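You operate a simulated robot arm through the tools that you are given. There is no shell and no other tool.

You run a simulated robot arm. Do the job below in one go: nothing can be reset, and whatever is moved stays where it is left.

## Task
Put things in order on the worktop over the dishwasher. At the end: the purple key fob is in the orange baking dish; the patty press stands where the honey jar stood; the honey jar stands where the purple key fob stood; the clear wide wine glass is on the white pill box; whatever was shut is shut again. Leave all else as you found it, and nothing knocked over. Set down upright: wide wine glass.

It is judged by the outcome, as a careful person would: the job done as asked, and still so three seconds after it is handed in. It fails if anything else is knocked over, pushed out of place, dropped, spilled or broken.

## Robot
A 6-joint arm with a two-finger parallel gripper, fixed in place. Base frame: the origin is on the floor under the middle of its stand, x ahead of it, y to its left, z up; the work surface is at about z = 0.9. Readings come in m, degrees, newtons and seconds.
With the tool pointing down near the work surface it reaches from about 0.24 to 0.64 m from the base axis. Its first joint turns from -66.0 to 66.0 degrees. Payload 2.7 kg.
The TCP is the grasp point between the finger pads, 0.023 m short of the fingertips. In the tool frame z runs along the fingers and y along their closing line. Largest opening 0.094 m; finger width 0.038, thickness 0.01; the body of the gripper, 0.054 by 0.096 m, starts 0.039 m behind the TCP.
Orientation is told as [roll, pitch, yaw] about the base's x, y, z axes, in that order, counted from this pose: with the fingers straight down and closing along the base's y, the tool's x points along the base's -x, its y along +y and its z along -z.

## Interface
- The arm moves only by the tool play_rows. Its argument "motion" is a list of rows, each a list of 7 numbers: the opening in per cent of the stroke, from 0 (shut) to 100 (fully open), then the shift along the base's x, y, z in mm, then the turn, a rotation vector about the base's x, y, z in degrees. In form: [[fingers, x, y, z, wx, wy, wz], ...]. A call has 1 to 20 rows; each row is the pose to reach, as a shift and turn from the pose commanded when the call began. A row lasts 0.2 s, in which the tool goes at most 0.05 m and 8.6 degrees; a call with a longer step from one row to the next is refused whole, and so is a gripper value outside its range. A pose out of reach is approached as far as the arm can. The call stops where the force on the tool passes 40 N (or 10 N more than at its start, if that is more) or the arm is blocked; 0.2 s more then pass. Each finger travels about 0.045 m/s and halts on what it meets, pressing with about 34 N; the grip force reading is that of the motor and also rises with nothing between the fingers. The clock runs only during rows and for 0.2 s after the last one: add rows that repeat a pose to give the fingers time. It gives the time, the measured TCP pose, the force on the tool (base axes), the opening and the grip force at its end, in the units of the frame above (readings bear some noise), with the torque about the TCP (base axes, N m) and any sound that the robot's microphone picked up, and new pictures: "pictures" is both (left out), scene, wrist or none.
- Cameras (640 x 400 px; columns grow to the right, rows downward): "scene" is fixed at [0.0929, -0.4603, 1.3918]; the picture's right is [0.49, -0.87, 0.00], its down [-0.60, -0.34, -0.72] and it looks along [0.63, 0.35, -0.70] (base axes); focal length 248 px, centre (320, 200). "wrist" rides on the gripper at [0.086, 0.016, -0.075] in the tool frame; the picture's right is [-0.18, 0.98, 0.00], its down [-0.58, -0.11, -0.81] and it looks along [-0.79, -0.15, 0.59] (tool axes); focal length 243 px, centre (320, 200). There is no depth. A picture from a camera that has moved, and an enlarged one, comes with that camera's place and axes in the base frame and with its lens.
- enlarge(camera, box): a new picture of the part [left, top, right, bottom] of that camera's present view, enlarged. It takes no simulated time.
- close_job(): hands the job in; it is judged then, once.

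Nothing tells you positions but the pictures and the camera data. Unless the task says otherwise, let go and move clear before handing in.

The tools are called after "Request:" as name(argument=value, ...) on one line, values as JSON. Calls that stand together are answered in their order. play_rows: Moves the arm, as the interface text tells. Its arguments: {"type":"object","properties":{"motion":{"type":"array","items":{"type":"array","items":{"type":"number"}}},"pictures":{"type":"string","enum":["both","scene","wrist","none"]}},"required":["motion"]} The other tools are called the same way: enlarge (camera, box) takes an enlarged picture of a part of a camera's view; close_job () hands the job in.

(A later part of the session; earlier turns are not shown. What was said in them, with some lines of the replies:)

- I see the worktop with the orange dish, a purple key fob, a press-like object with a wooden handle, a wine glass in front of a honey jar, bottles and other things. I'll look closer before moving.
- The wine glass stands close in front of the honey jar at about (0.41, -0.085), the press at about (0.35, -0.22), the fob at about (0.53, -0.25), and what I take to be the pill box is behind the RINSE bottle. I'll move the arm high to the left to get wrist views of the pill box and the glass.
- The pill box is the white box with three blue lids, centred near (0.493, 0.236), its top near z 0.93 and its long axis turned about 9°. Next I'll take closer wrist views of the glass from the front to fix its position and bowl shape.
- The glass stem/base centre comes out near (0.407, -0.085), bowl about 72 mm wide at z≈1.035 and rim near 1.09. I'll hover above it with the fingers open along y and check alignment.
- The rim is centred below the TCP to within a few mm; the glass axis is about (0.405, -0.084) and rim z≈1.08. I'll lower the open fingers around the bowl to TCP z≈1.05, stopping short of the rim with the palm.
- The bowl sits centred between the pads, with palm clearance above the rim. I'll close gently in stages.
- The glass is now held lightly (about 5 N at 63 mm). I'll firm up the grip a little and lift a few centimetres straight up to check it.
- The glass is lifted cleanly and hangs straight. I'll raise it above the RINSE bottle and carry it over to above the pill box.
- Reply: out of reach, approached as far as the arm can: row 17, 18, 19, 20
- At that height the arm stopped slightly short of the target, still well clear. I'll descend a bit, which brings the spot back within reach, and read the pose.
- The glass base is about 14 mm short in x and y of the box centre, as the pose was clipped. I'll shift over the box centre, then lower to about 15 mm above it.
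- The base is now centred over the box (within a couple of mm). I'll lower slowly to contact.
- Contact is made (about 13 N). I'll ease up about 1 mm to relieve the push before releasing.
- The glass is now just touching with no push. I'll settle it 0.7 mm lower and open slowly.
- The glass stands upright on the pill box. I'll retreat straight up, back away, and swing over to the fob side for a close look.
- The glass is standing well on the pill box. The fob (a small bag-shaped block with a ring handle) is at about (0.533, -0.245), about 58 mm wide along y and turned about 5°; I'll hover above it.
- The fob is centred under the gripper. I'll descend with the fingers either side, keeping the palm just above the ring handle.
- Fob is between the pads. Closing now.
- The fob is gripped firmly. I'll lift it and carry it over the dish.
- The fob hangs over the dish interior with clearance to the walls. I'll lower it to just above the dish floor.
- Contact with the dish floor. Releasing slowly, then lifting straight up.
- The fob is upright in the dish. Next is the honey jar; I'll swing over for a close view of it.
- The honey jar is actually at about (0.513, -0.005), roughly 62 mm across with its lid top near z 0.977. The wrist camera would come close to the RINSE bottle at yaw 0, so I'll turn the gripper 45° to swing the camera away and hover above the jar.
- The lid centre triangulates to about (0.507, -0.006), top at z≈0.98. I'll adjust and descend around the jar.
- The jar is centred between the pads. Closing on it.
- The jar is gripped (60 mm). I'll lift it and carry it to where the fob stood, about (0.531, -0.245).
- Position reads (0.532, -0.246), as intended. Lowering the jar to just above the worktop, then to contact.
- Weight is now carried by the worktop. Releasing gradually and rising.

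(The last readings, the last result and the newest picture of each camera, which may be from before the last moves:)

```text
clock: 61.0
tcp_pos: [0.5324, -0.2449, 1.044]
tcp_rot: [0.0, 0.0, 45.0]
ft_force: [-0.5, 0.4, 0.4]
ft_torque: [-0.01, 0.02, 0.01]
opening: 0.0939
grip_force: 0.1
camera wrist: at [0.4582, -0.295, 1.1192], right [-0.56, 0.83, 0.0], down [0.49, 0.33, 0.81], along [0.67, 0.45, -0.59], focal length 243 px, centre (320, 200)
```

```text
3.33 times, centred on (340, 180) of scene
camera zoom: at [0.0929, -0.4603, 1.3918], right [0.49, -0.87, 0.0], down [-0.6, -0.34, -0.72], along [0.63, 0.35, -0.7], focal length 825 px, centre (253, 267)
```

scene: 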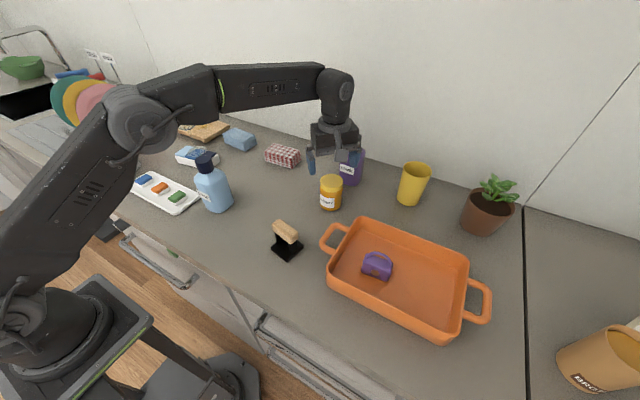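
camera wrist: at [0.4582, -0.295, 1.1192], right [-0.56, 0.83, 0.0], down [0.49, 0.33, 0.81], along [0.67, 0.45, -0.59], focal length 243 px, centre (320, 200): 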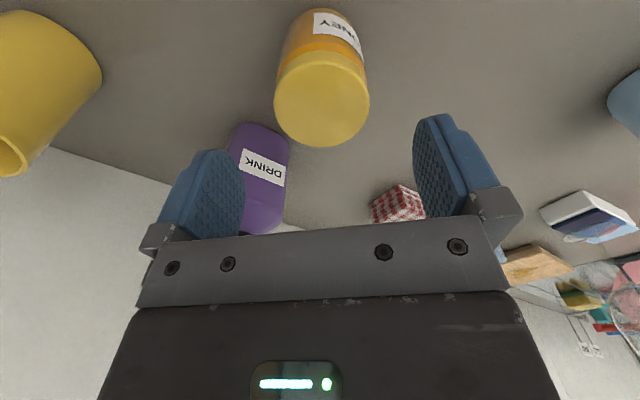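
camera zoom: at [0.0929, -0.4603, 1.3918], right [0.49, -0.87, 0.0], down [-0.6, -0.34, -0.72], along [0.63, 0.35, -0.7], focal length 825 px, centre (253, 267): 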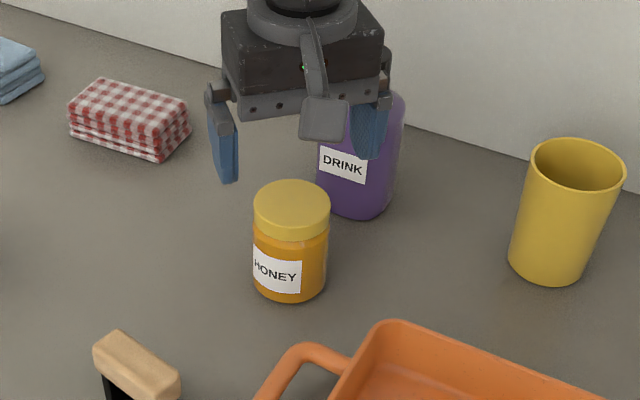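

The honey jar now stands where the fob was. Next I'll back off to get a close wrist view of the press.

Request:
play_rows(motion=[[100, -10, 2, 30, 0, 0, -8], [100, -50, 4, 60, 0, 0, -16], [100, -95, 6, 76, 0, 0, -24], [100, -140, 8, 76, 0, 0, -32], [100, -185, 10, 76, 0, 0, -40], [100, -225, 13, 76, 0, 0, -45], [100, -262, 16, 76, 0, 0, -45], [100, -262, 16, 76, 0, 0, -45]], pictures="both")

Request:
enlarge(camera="wrist", box=[230, 20, 430, 180])

Request:
enlarge(camera="scene", box=[240, 190, 340, 280])

```text
clock: 62.8
tcp_pos: [0.2694, -0.2272, 1.1192]
tcp_rot: [0.0, 0.0, 0.0]
ft_force: [0.1, 1.0, 0.0]
ft_torque: [-0.01, -0.01, 0.0]
opening: 0.094
grip_force: 0.0
camera wrist: at [0.182, -0.2108, 1.1942], right [0.19, 0.98, 0.0], down [0.58, -0.11, 0.81], along [0.79, -0.15, -0.59], focal length 243 px, centre (320, 200)
```

scene: 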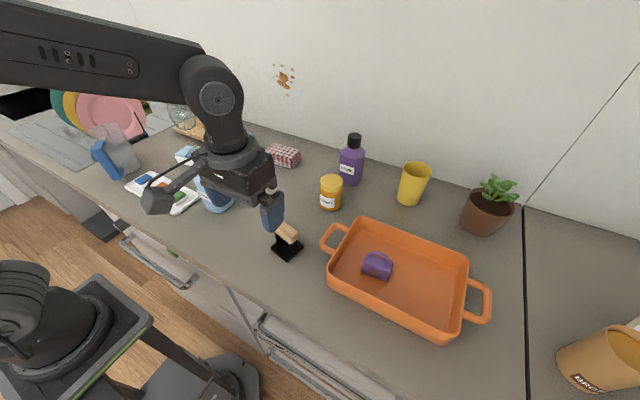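
wrist: 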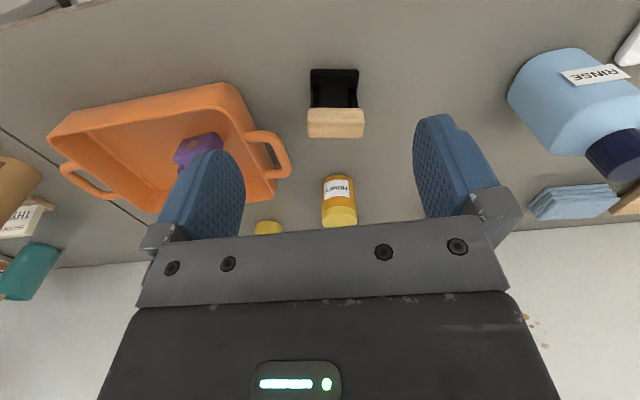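

```text
2.50 times, centred on (330, 100) of wrist
camera zoom: at [0.182, -0.2108, 1.1942], right [0.19, 0.98, 0.0], down [0.58, -0.11, 0.81], along [0.79, -0.15, -0.59], focal length 606 px, centre (295, 450)
```

zoom: 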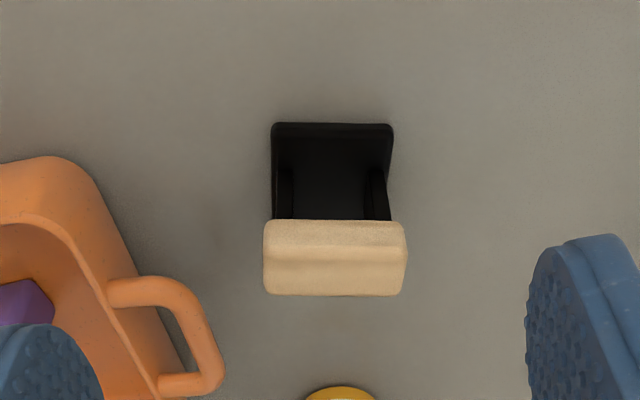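

```text
4.44 times, centred on (290, 235) of scene
camera zoom: at [0.0929, -0.4603, 1.3918], right [0.49, -0.87, 0.0], down [-0.6, -0.34, -0.72], along [0.63, 0.35, -0.7], focal length 1100 px, centre (453, 44)
```

zoom: 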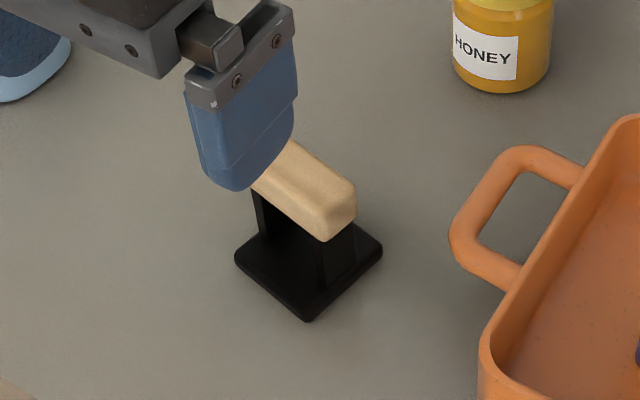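

The press has a ~57 mm square black base centred near (0.352, -0.2245), turned about -10.5°, with a wooden bar handle on top at z≈0.966. I'll grip the bar across its thin side, so I'll rotate the gripper to about 80° while hovering above it.

Request:
play_rows(motion=[[90, 5, 0, 0, 0, 0, 8], [85, 15, 0, 0, 0, 0, 16], [80, 25, 0, 0, 0, 0, 24], [75, 35, 0, 0, 0, 0, 32], [70, 45, 0, 0, 0, 0, 40], [70, 55, 1, -5, 0, 0, 48], [70, 65, 1.5, -15, 0, 0, 56], [70, 75, 2, -25, 0, 0, 64], [70, 82, 2.5, -35, 0, 0, 72], [70, 82, 2.5, -45, 0, 0, 79.5], [70, 82, 2.5, -55, 0, 0, 79.5], [70, 82, 2.5, -55, 0, 0, 79.5]], pictures="both")

Request:
enlarge(camera="wrist", box=[200, 0, 440, 200])

Request:
enlarge(camera="scene", box=[220, 160, 340, 280])

```text
clock: 65.4
tcp_pos: [0.3501, -0.2262, 1.0653]
tcp_rot: [-0.1, 0.0, 79.5]
ft_force: [-0.6, -0.3, -0.4]
ft_torque: [0.02, -0.01, 0.01]
opening: 0.0658
grip_force: 0.1
camera wrist: at [0.3181, -0.3087, 1.1391], right [-0.93, 0.36, 0.0], down [0.21, 0.55, 0.81], along [0.29, 0.75, -0.59], focal length 243 px, centre (320, 200)
```

scene: 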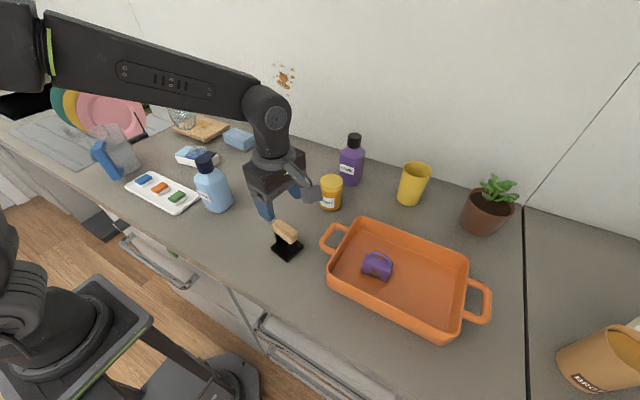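
wrist: 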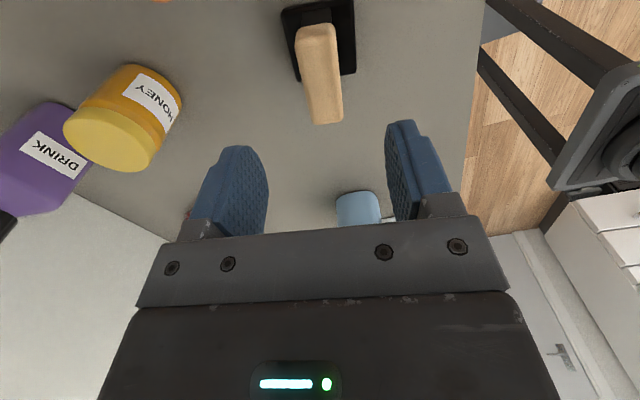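

```text
2.00 times, centred on (320, 100) of wrist
camera zoom: at [0.3181, -0.3087, 1.1391], right [-0.93, 0.36, 0.0], down [0.21, 0.55, 0.81], along [0.29, 0.75, -0.59], focal length 485 px, centre (320, 400)
```

zoom: 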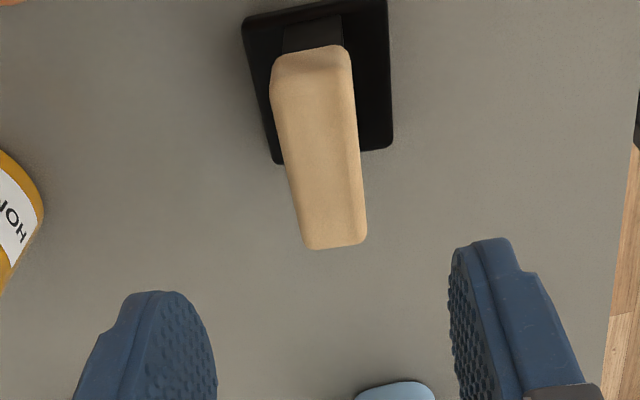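

```text
3.33 times, centred on (280, 220) of scene
camera zoom: at [0.0929, -0.4603, 1.3918], right [0.49, -0.87, 0.0], down [-0.6, -0.34, -0.72], along [0.63, 0.35, -0.7], focal length 825 px, centre (453, 133)
```

zoom: 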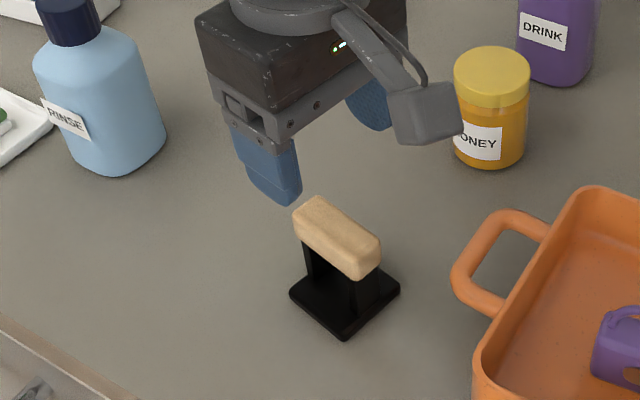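

The bar axis is at yaw about -11.7°, centred at (0.3485, -0.2245), 23 mm thick, from z≈0.95 to 0.977. Descending with the fingers on either side of the bar.

Request:
play_rows(motion=[[70, -1.5, 1, -25, 0, 0, -1], [70, -1.5, 1, -50, 0, 0, -1], [70, -1.5, 1, -75, 0, 0, -1], [70, -1.5, 1, -95, 0, 0, -1], [70, -1.5, 1, -102, 0, 0, -1], [70, -1.5, 1, -102, 0, 0, -1]], pictures="both")

Request:
enlarge(camera="wrist", box=[200, 60, 440, 260])

Request:
enlarge(camera="scene", box=[220, 180, 340, 280])

```text
clock: 66.8
tcp_pos: [0.3487, -0.2253, 0.9629]
tcp_rot: [0.0, 0.1, 78.4]
ft_force: [-0.2, -0.1, -0.3]
ft_torque: [-0.01, -0.01, 0.0]
opening: 0.066
grip_force: 0.0
camera wrist: at [0.3151, -0.3065, 1.0375], right [-0.93, 0.38, 0.0], down [0.22, 0.55, 0.81], along [0.3, 0.75, -0.59], focal length 243 px, centre (320, 200)
```

scene: 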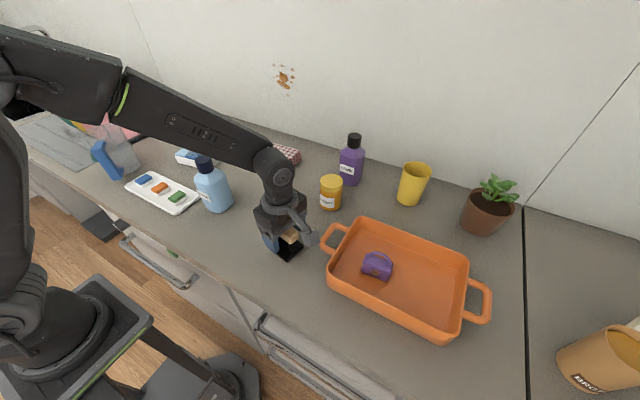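
wrist: 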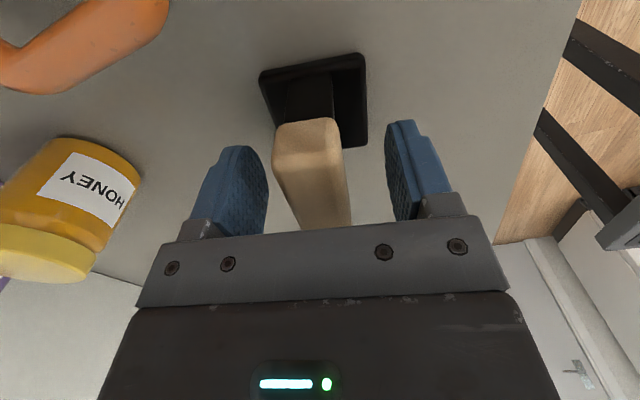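

```text
2.00 times, centred on (320, 160) of wrist
camera zoom: at [0.3151, -0.3065, 1.0375], right [-0.93, 0.38, 0.0], down [0.22, 0.55, 0.81], along [0.3, 0.75, -0.59], focal length 485 px, centre (320, 280)
```

zoom: 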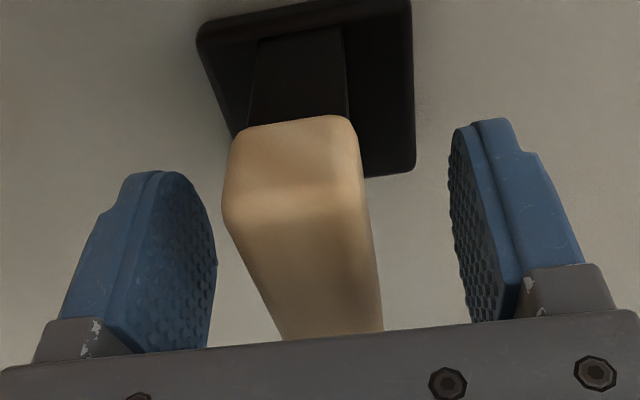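

```text
4.00 times, centred on (280, 230) of scene
camera zoom: at [0.0929, -0.4603, 1.3918], right [0.49, -0.87, 0.0], down [-0.6, -0.34, -0.72], along [0.63, 0.35, -0.7], focal length 990 px, centre (480, 80)
```

zoom: 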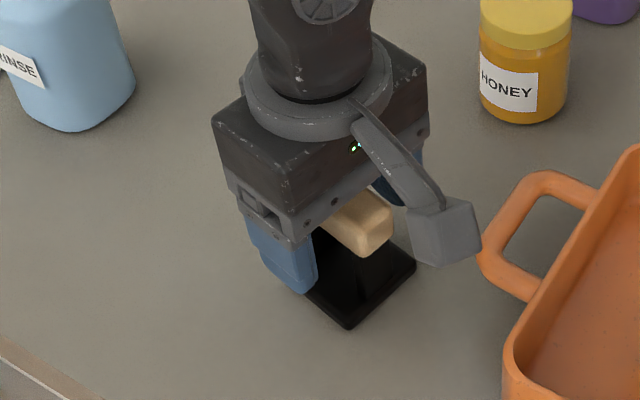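

Bar is centred between the pads. Closing.

Request:
play_rows(motion=[[58, 0, 0, 0, 0, 0, 0], [46, 0, 0, 0, 0, 0, 0], [36, 0, 0, 0, 0, 0, 0], [29, 0, 0, 0, 0, 0, 0], [25, 0, 0, 0, 0, 0, 0], [20, 0, 0, 0, 0, 0, 0], [16, 0, 0, 0, 0, 0, 0], [16, 0, 0, 0, 0, 0, 0]], pictures="wrist")

```text
clock: 68.6
tcp_pos: [0.3493, -0.2249, 0.9641]
tcp_rot: [-0.1, 0.0, 78.6]
ft_force: [2.6, -0.9, 1.4]
ft_torque: [0.05, -0.03, -0.04]
opening: 0.0258
grip_force: 33.8
camera wrist: at [0.3153, -0.3066, 1.0378], right [-0.93, 0.38, 0.0], down [0.22, 0.55, 0.81], along [0.3, 0.75, -0.59], focal length 243 px, centre (320, 200)
```

wrist: 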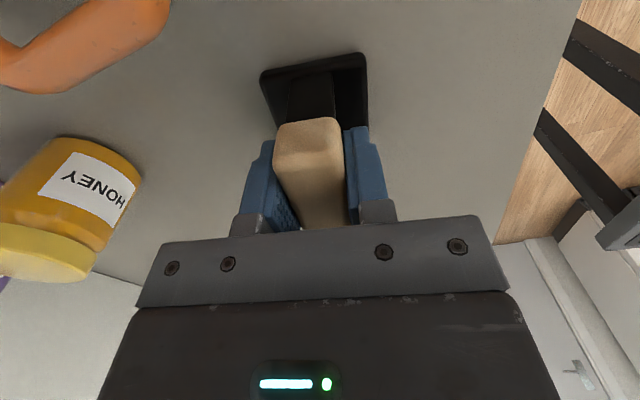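

Gripped at 26 mm. Lifting slightly to check weight and hold.

Request:
play_rows(motion=[[16, 0, 0, 3, 0, 0, 0], [16, 0, 0, 8, 0, 0, 0], [16, 0, 0, 16, 0, 0, 0], [16, 0, 0, 25, 0, 0, 0], [16, 0, 0, 25, 0, 0, 0]], pictures="both")

Request:
enlarge(camera="scene", box=[220, 180, 340, 280])

```text
clock: 69.8
tcp_pos: [0.3485, -0.2247, 0.9885]
tcp_rot: [-0.1, -0.1, 78.5]
ft_force: [-0.3, 0.3, -4.9]
ft_torque: [0.0, 0.03, 0.03]
opening: 0.026
grip_force: 34.4
camera wrist: at [0.3155, -0.3072, 1.0627], right [-0.93, 0.38, 0.0], down [0.22, 0.55, 0.81], along [0.3, 0.75, -0.59], focal length 243 px, centre (320, 200)
```

scene: 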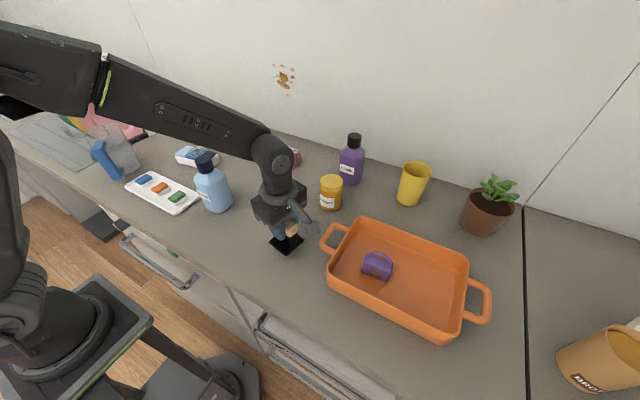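
wrist: 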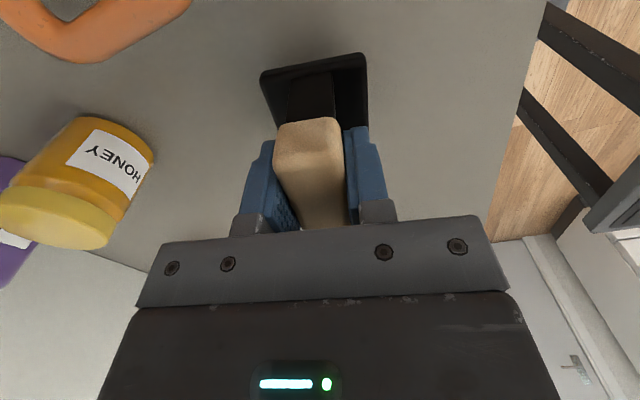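

```text
4.00 times, centred on (280, 230) of scene
camera zoom: at [0.0929, -0.4604, 1.3918], right [0.49, -0.87, 0.0], down [-0.61, -0.34, -0.72], along [0.63, 0.35, -0.7], focal length 990 px, centre (480, 80)
```

zoom: 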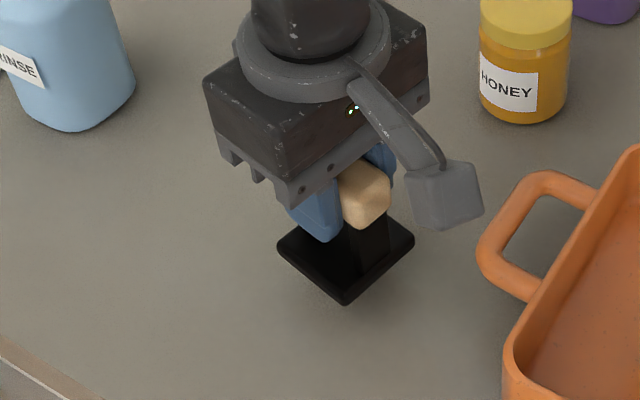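

The press hangs straight (~0.5 kg). Carrying it to the old jar spot at about (0.508, -0.007).

Request:
play_rows(motion=[[16, 0, 0, 20, 0, 0, 0], [16, 2, 3, 38, 0, 0, 0], [16, 15, 21, 42, 0, 0, 0], [16, 32, 44, 42, 0, 0, 0], [16, 49, 68, 42, 0, 0, 0], [16, 67, 92, 42, 0, 0, 0], [16, 85, 117, 42, 0, 0, 0], [16, 103, 142, 42, 0, 0, 0], [16, 120, 165, 42, 0, 0, 0], [16, 136, 187, 42, 0, 0, 0], [16, 150, 206, 42, 0, 0, 0], [16, 157, 215, 42, 0, 0, 0], [16, 158.5, 217.5, 42, 0, 0, 0], [16, 158.5, 217.5, 42, 0, 0, 0]], pictures="both")

Request:
enlarge(camera="scene", box=[180, 110, 320, 220])

```text
clock: 72.8
tcp_pos: [0.5094, -0.0082, 1.0269]
tcp_rot: [0.0, 0.0, 78.6]
ft_force: [-0.1, -0.8, -3.9]
ft_torque: [0.02, 0.02, 0.01]
opening: 0.026
grip_force: 34.2
camera wrist: at [0.4747, -0.09, 1.1025], right [-0.93, 0.38, 0.0], down [0.22, 0.55, 0.81], along [0.3, 0.75, -0.59], focal length 243 px, centre (320, 200)
```

scene: 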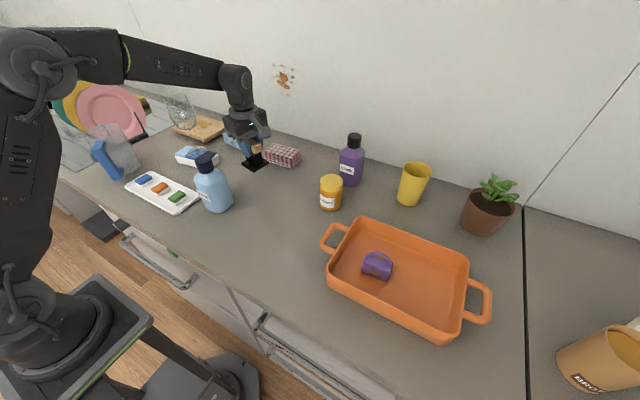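
wrist: 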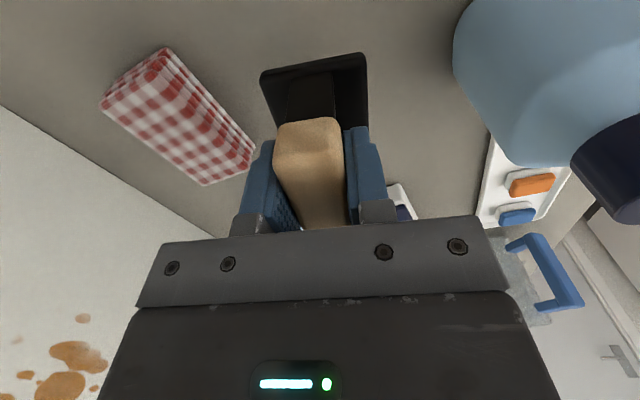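

```text
3.64 times, centred on (250, 165) of scene
camera zoom: at [0.093, -0.4603, 1.3918], right [0.49, -0.87, 0.0], down [-0.61, -0.34, -0.72], along [0.63, 0.35, -0.7], focal length 900 px, centre (574, 327)
```

zoom: 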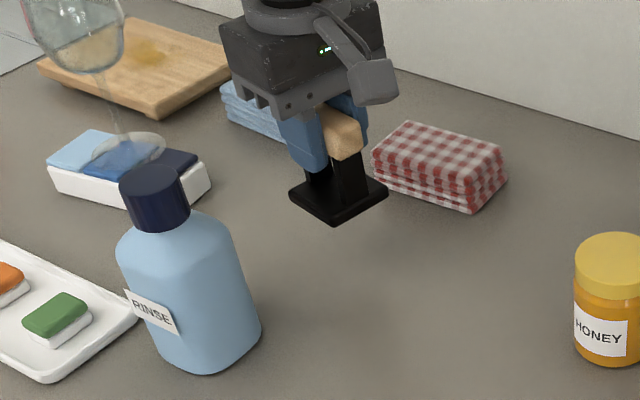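

Position is right. Lowering to just above the surface and then to contact.

Request:
play_rows(motion=[[16, 0, 0, -20, 0, 0, 0], [16, 0, 0, -42, 0, 0, 0], [16, 0, 0, -57, 0, 0, 0], [16, 0, 0, -63, 0, 0, 0], [16, 0, 0, -65, 0, 0, 0], [16, 0, 0, -65, 0, 0, 0]], pictures="none")

```text
clock: 74.2
tcp_pos: [0.5085, -0.0087, 0.965]
tcp_rot: [0.1, 0.0, 78.5]
ft_force: [0.5, 0.7, -4.6]
ft_torque: [0.02, 0.0, 0.0]
opening: 0.026
grip_force: 33.8
```

Request:
play_rows(motion=[[16, 0, 0, -1, 0, 0, 0], [16, 0, 0, -2, 0, 0, 0], [16, 0, 0, -2, 0, 0, 0]], pictures="none")

```text
clock: 75.0
tcp_pos: [0.5089, -0.0085, 0.9629]
tcp_rot: [-0.1, 0.0, 78.6]
ft_force: [0.9, 0.5, -2.4]
ft_torque: [-0.02, 0.05, -0.02]
opening: 0.0257
grip_force: 33.8
```

Request:
play_rows(motion=[[16, 0, 0, -0.6, 0, 0, 0], [16, 0, 0, -0.6, 0, 0, 0]], pictures="none")

```text
clock: 75.6
tcp_pos: [0.5076, -0.0082, 0.9633]
tcp_rot: [-0.1, 0.0, 78.5]
ft_force: [-1.4, 0.9, 4.0]
ft_torque: [-0.01, 0.36, 0.04]
opening: 0.026
grip_force: 33.8
```

The press rests on the worktop. Releasing slowly and rising straight up.

Request:
play_rows(motion=[[22, 0, 0, 0, 0, 0, 0], [26, 0, 0, 0, 0, 0, 0], [29, 0, 0, 0, 0, 0, 0], [33, 0, 0, 0, 0, 0, 0], [40, 0, 0, 0, 0, 0, 0], [50, 0, 0, 0, 0, 0, 0], [60, 0, 0, 0, 0, 0, 0], [66, 0, 0, 0, 0, 0, 0], [66, 0, 0, 10, 0, 0, 0], [66, 0, 0, 30, 0, 0, 0], [66, 0, 0, 60, 0, 0, 0], [66, 0, 0, 95, 0, 0, 0], [66, 0, 0, 95, 0, 0, 0]], pictures="both")

Request:
enlarge(camera="wrist", box=[200, 0, 440, 200])

Request:
enlarge(camera="scene", box=[150, 80, 310, 220])

```text
clock: 78.4
tcp_pos: [0.5075, -0.0091, 1.0573]
tcp_rot: [0.0, 0.0, 78.5]
ft_force: [0.2, -0.4, 0.1]
ft_torque: [0.0, -0.05, -0.02]
opening: 0.0618
grip_force: 0.0
camera wrist: at [0.4733, -0.0899, 1.1323], right [-0.93, 0.38, 0.0], down [0.22, 0.55, 0.81], along [0.3, 0.75, -0.59], focal length 243 px, centre (320, 200)
```

scene: 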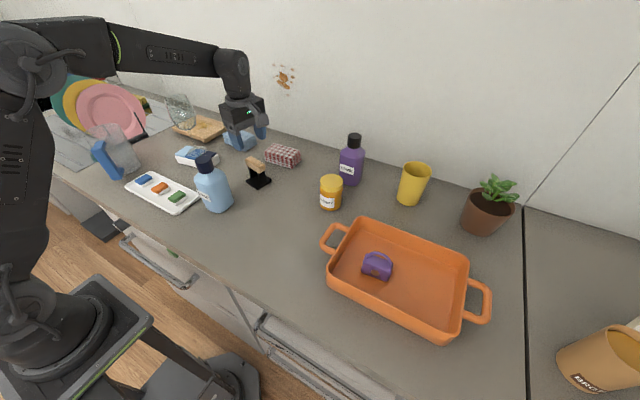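
wrist: 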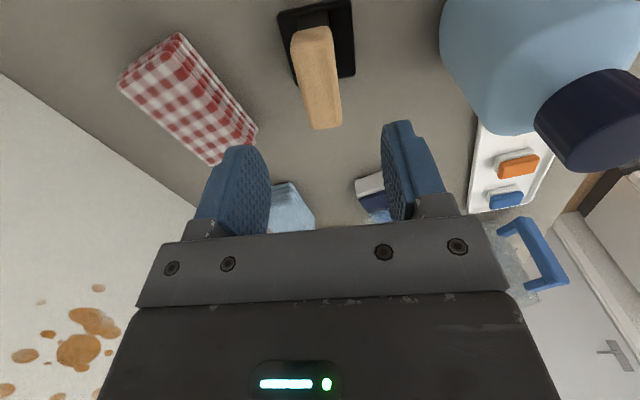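

```text
2.00 times, centred on (320, 100) of wrist
camera zoom: at [0.4733, -0.0899, 1.1323], right [-0.93, 0.38, 0.0], down [0.22, 0.55, 0.81], along [0.3, 0.75, -0.59], focal length 485 px, centre (320, 400)
```

zoom: 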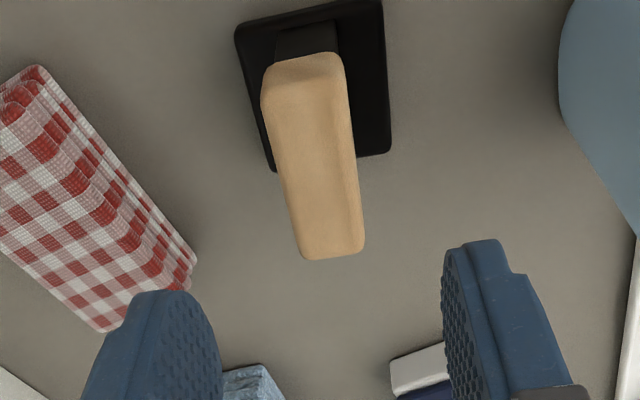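

```text
2.86 times, centred on (230, 150) of scene
camera zoom: at [0.0929, -0.4603, 1.3918], right [0.49, -0.87, 0.0], down [-0.6, -0.34, -0.72], along [0.63, 0.35, -0.7], focal length 707 px, centre (577, 343)
```

zoom: 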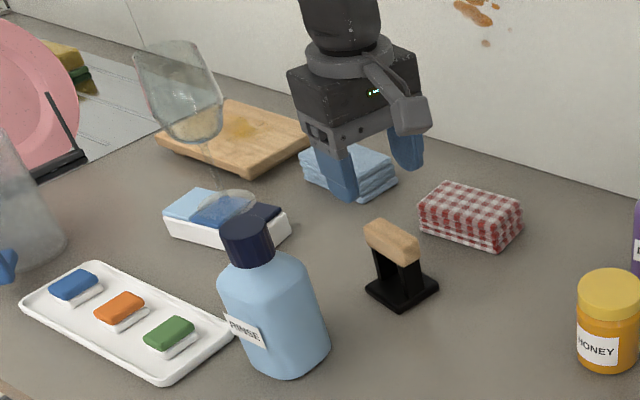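

The press stands where the jar was. I'll move the arm up and back to a clear parking pose and inspect everything.

Request:
play_rows(motion=[[66, 0, 0, 30, 0, 0, 0], [66, 0, 0, 65, 0, 0, 0], [66, -10, -5, 95, 0, 0, -8], [66, -30, -20, 110, 0, 0, -16], [70, -55, -40, 120, 0, 0, -24], [75, -80, -65, 130, 0, 0, -32], [80, -105, -90, 140, 0, 0, -40], [85, -130, -115, 145, 0, 0, -48], [90, -155, -140, 145, 0, 0, -56], [95, -175, -165, 145, 0, 0, -64], [100, -195, -190, 145, 0, 0, -72], [100, -208, -210, 145, 0, 0, -78.5], [100, -208, -222, 145, 0, 0, -78.5], [100, -208, -222, 145, 0, 0, -78.5]], pictures="both")

Request:
enlarge(camera="scene", box=[110, 80, 290, 220])

Request:
enlarge(camera="scene", box=[240, 120, 500, 340])

```text
clock: 81.4
tcp_pos: [0.2994, -0.2311, 1.2036]
tcp_rot: [0.0, 0.0, -0.1]
ft_force: [0.2, -1.0, -0.7]
ft_torque: [0.01, -0.01, -0.03]
opening: 0.0942
grip_force: 0.0
camera wrist: at [0.2122, -0.2155, 1.2786], right [0.19, 0.98, 0.0], down [0.58, -0.11, 0.81], along [0.79, -0.15, -0.59], focal length 243 px, centre (320, 200)
```

scene: 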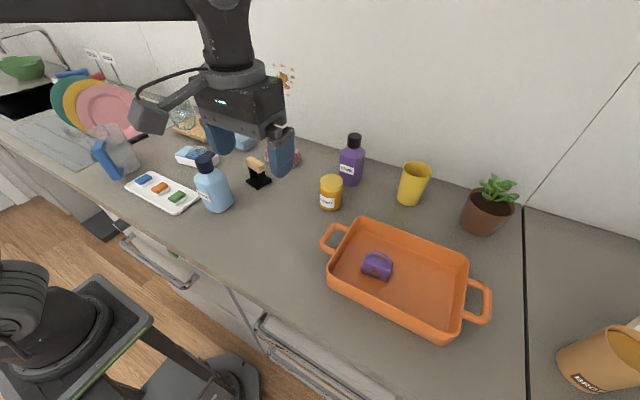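
wrist: 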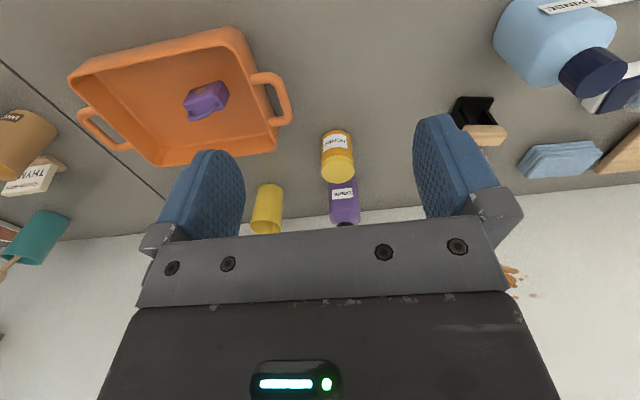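

```text
2.86 times, centred on (200, 150) of scene
camera zoom: at [0.0929, -0.4603, 1.3918], right [0.49, -0.87, 0.0], down [-0.6, -0.34, -0.72], along [0.63, 0.35, -0.7], focal length 707 px, centre (663, 343)
```

zoom: 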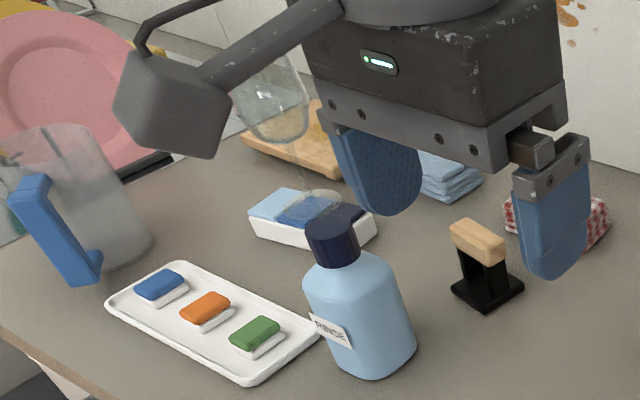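

```text
1.82 times, centred on (370, 230) of scene
camera zoom: at [0.0929, -0.4603, 1.3918], right [0.49, -0.87, 0.0], down [-0.6, -0.34, -0.72], along [0.63, 0.35, -0.7], focal length 450 px, centre (229, 146)
```

zoom: 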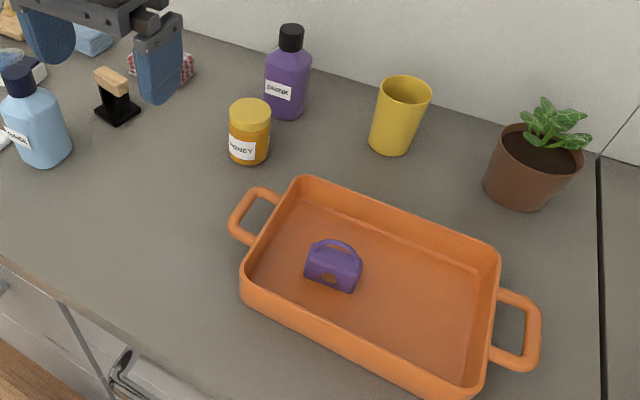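

Everything is in place. The fob is upright in the dish, and the honey jar stands where the fob was. The press stands where the jar was, the glass is upright on the shut pill box, and the arm is clear. Handing in.

Request:
close_job()

```text
The job is handed in.
```

I finished the rearranging and handed the job in. From the last pictures, everything is where you asked and nothing was knocked over:

- **Purple key fob:** upright inside the orange baking dish.
- **Honey jar:** standing where the fob stood, within about 4 mm.
- **Patty press:** standing where the honey jar stood; the scene pictures from before and after match to about a pixel.
- **Wide wine glass:** upright on the white pill box. Its base is slightly wider than the box is deep, so it overhangs by a few millimetres front and back. It did not shift while I did the rest.
- **Shut things:** I opened nothing, and the pill box lids are still shut.

The gripper is empty and the arm is parked clear of the worktop items.
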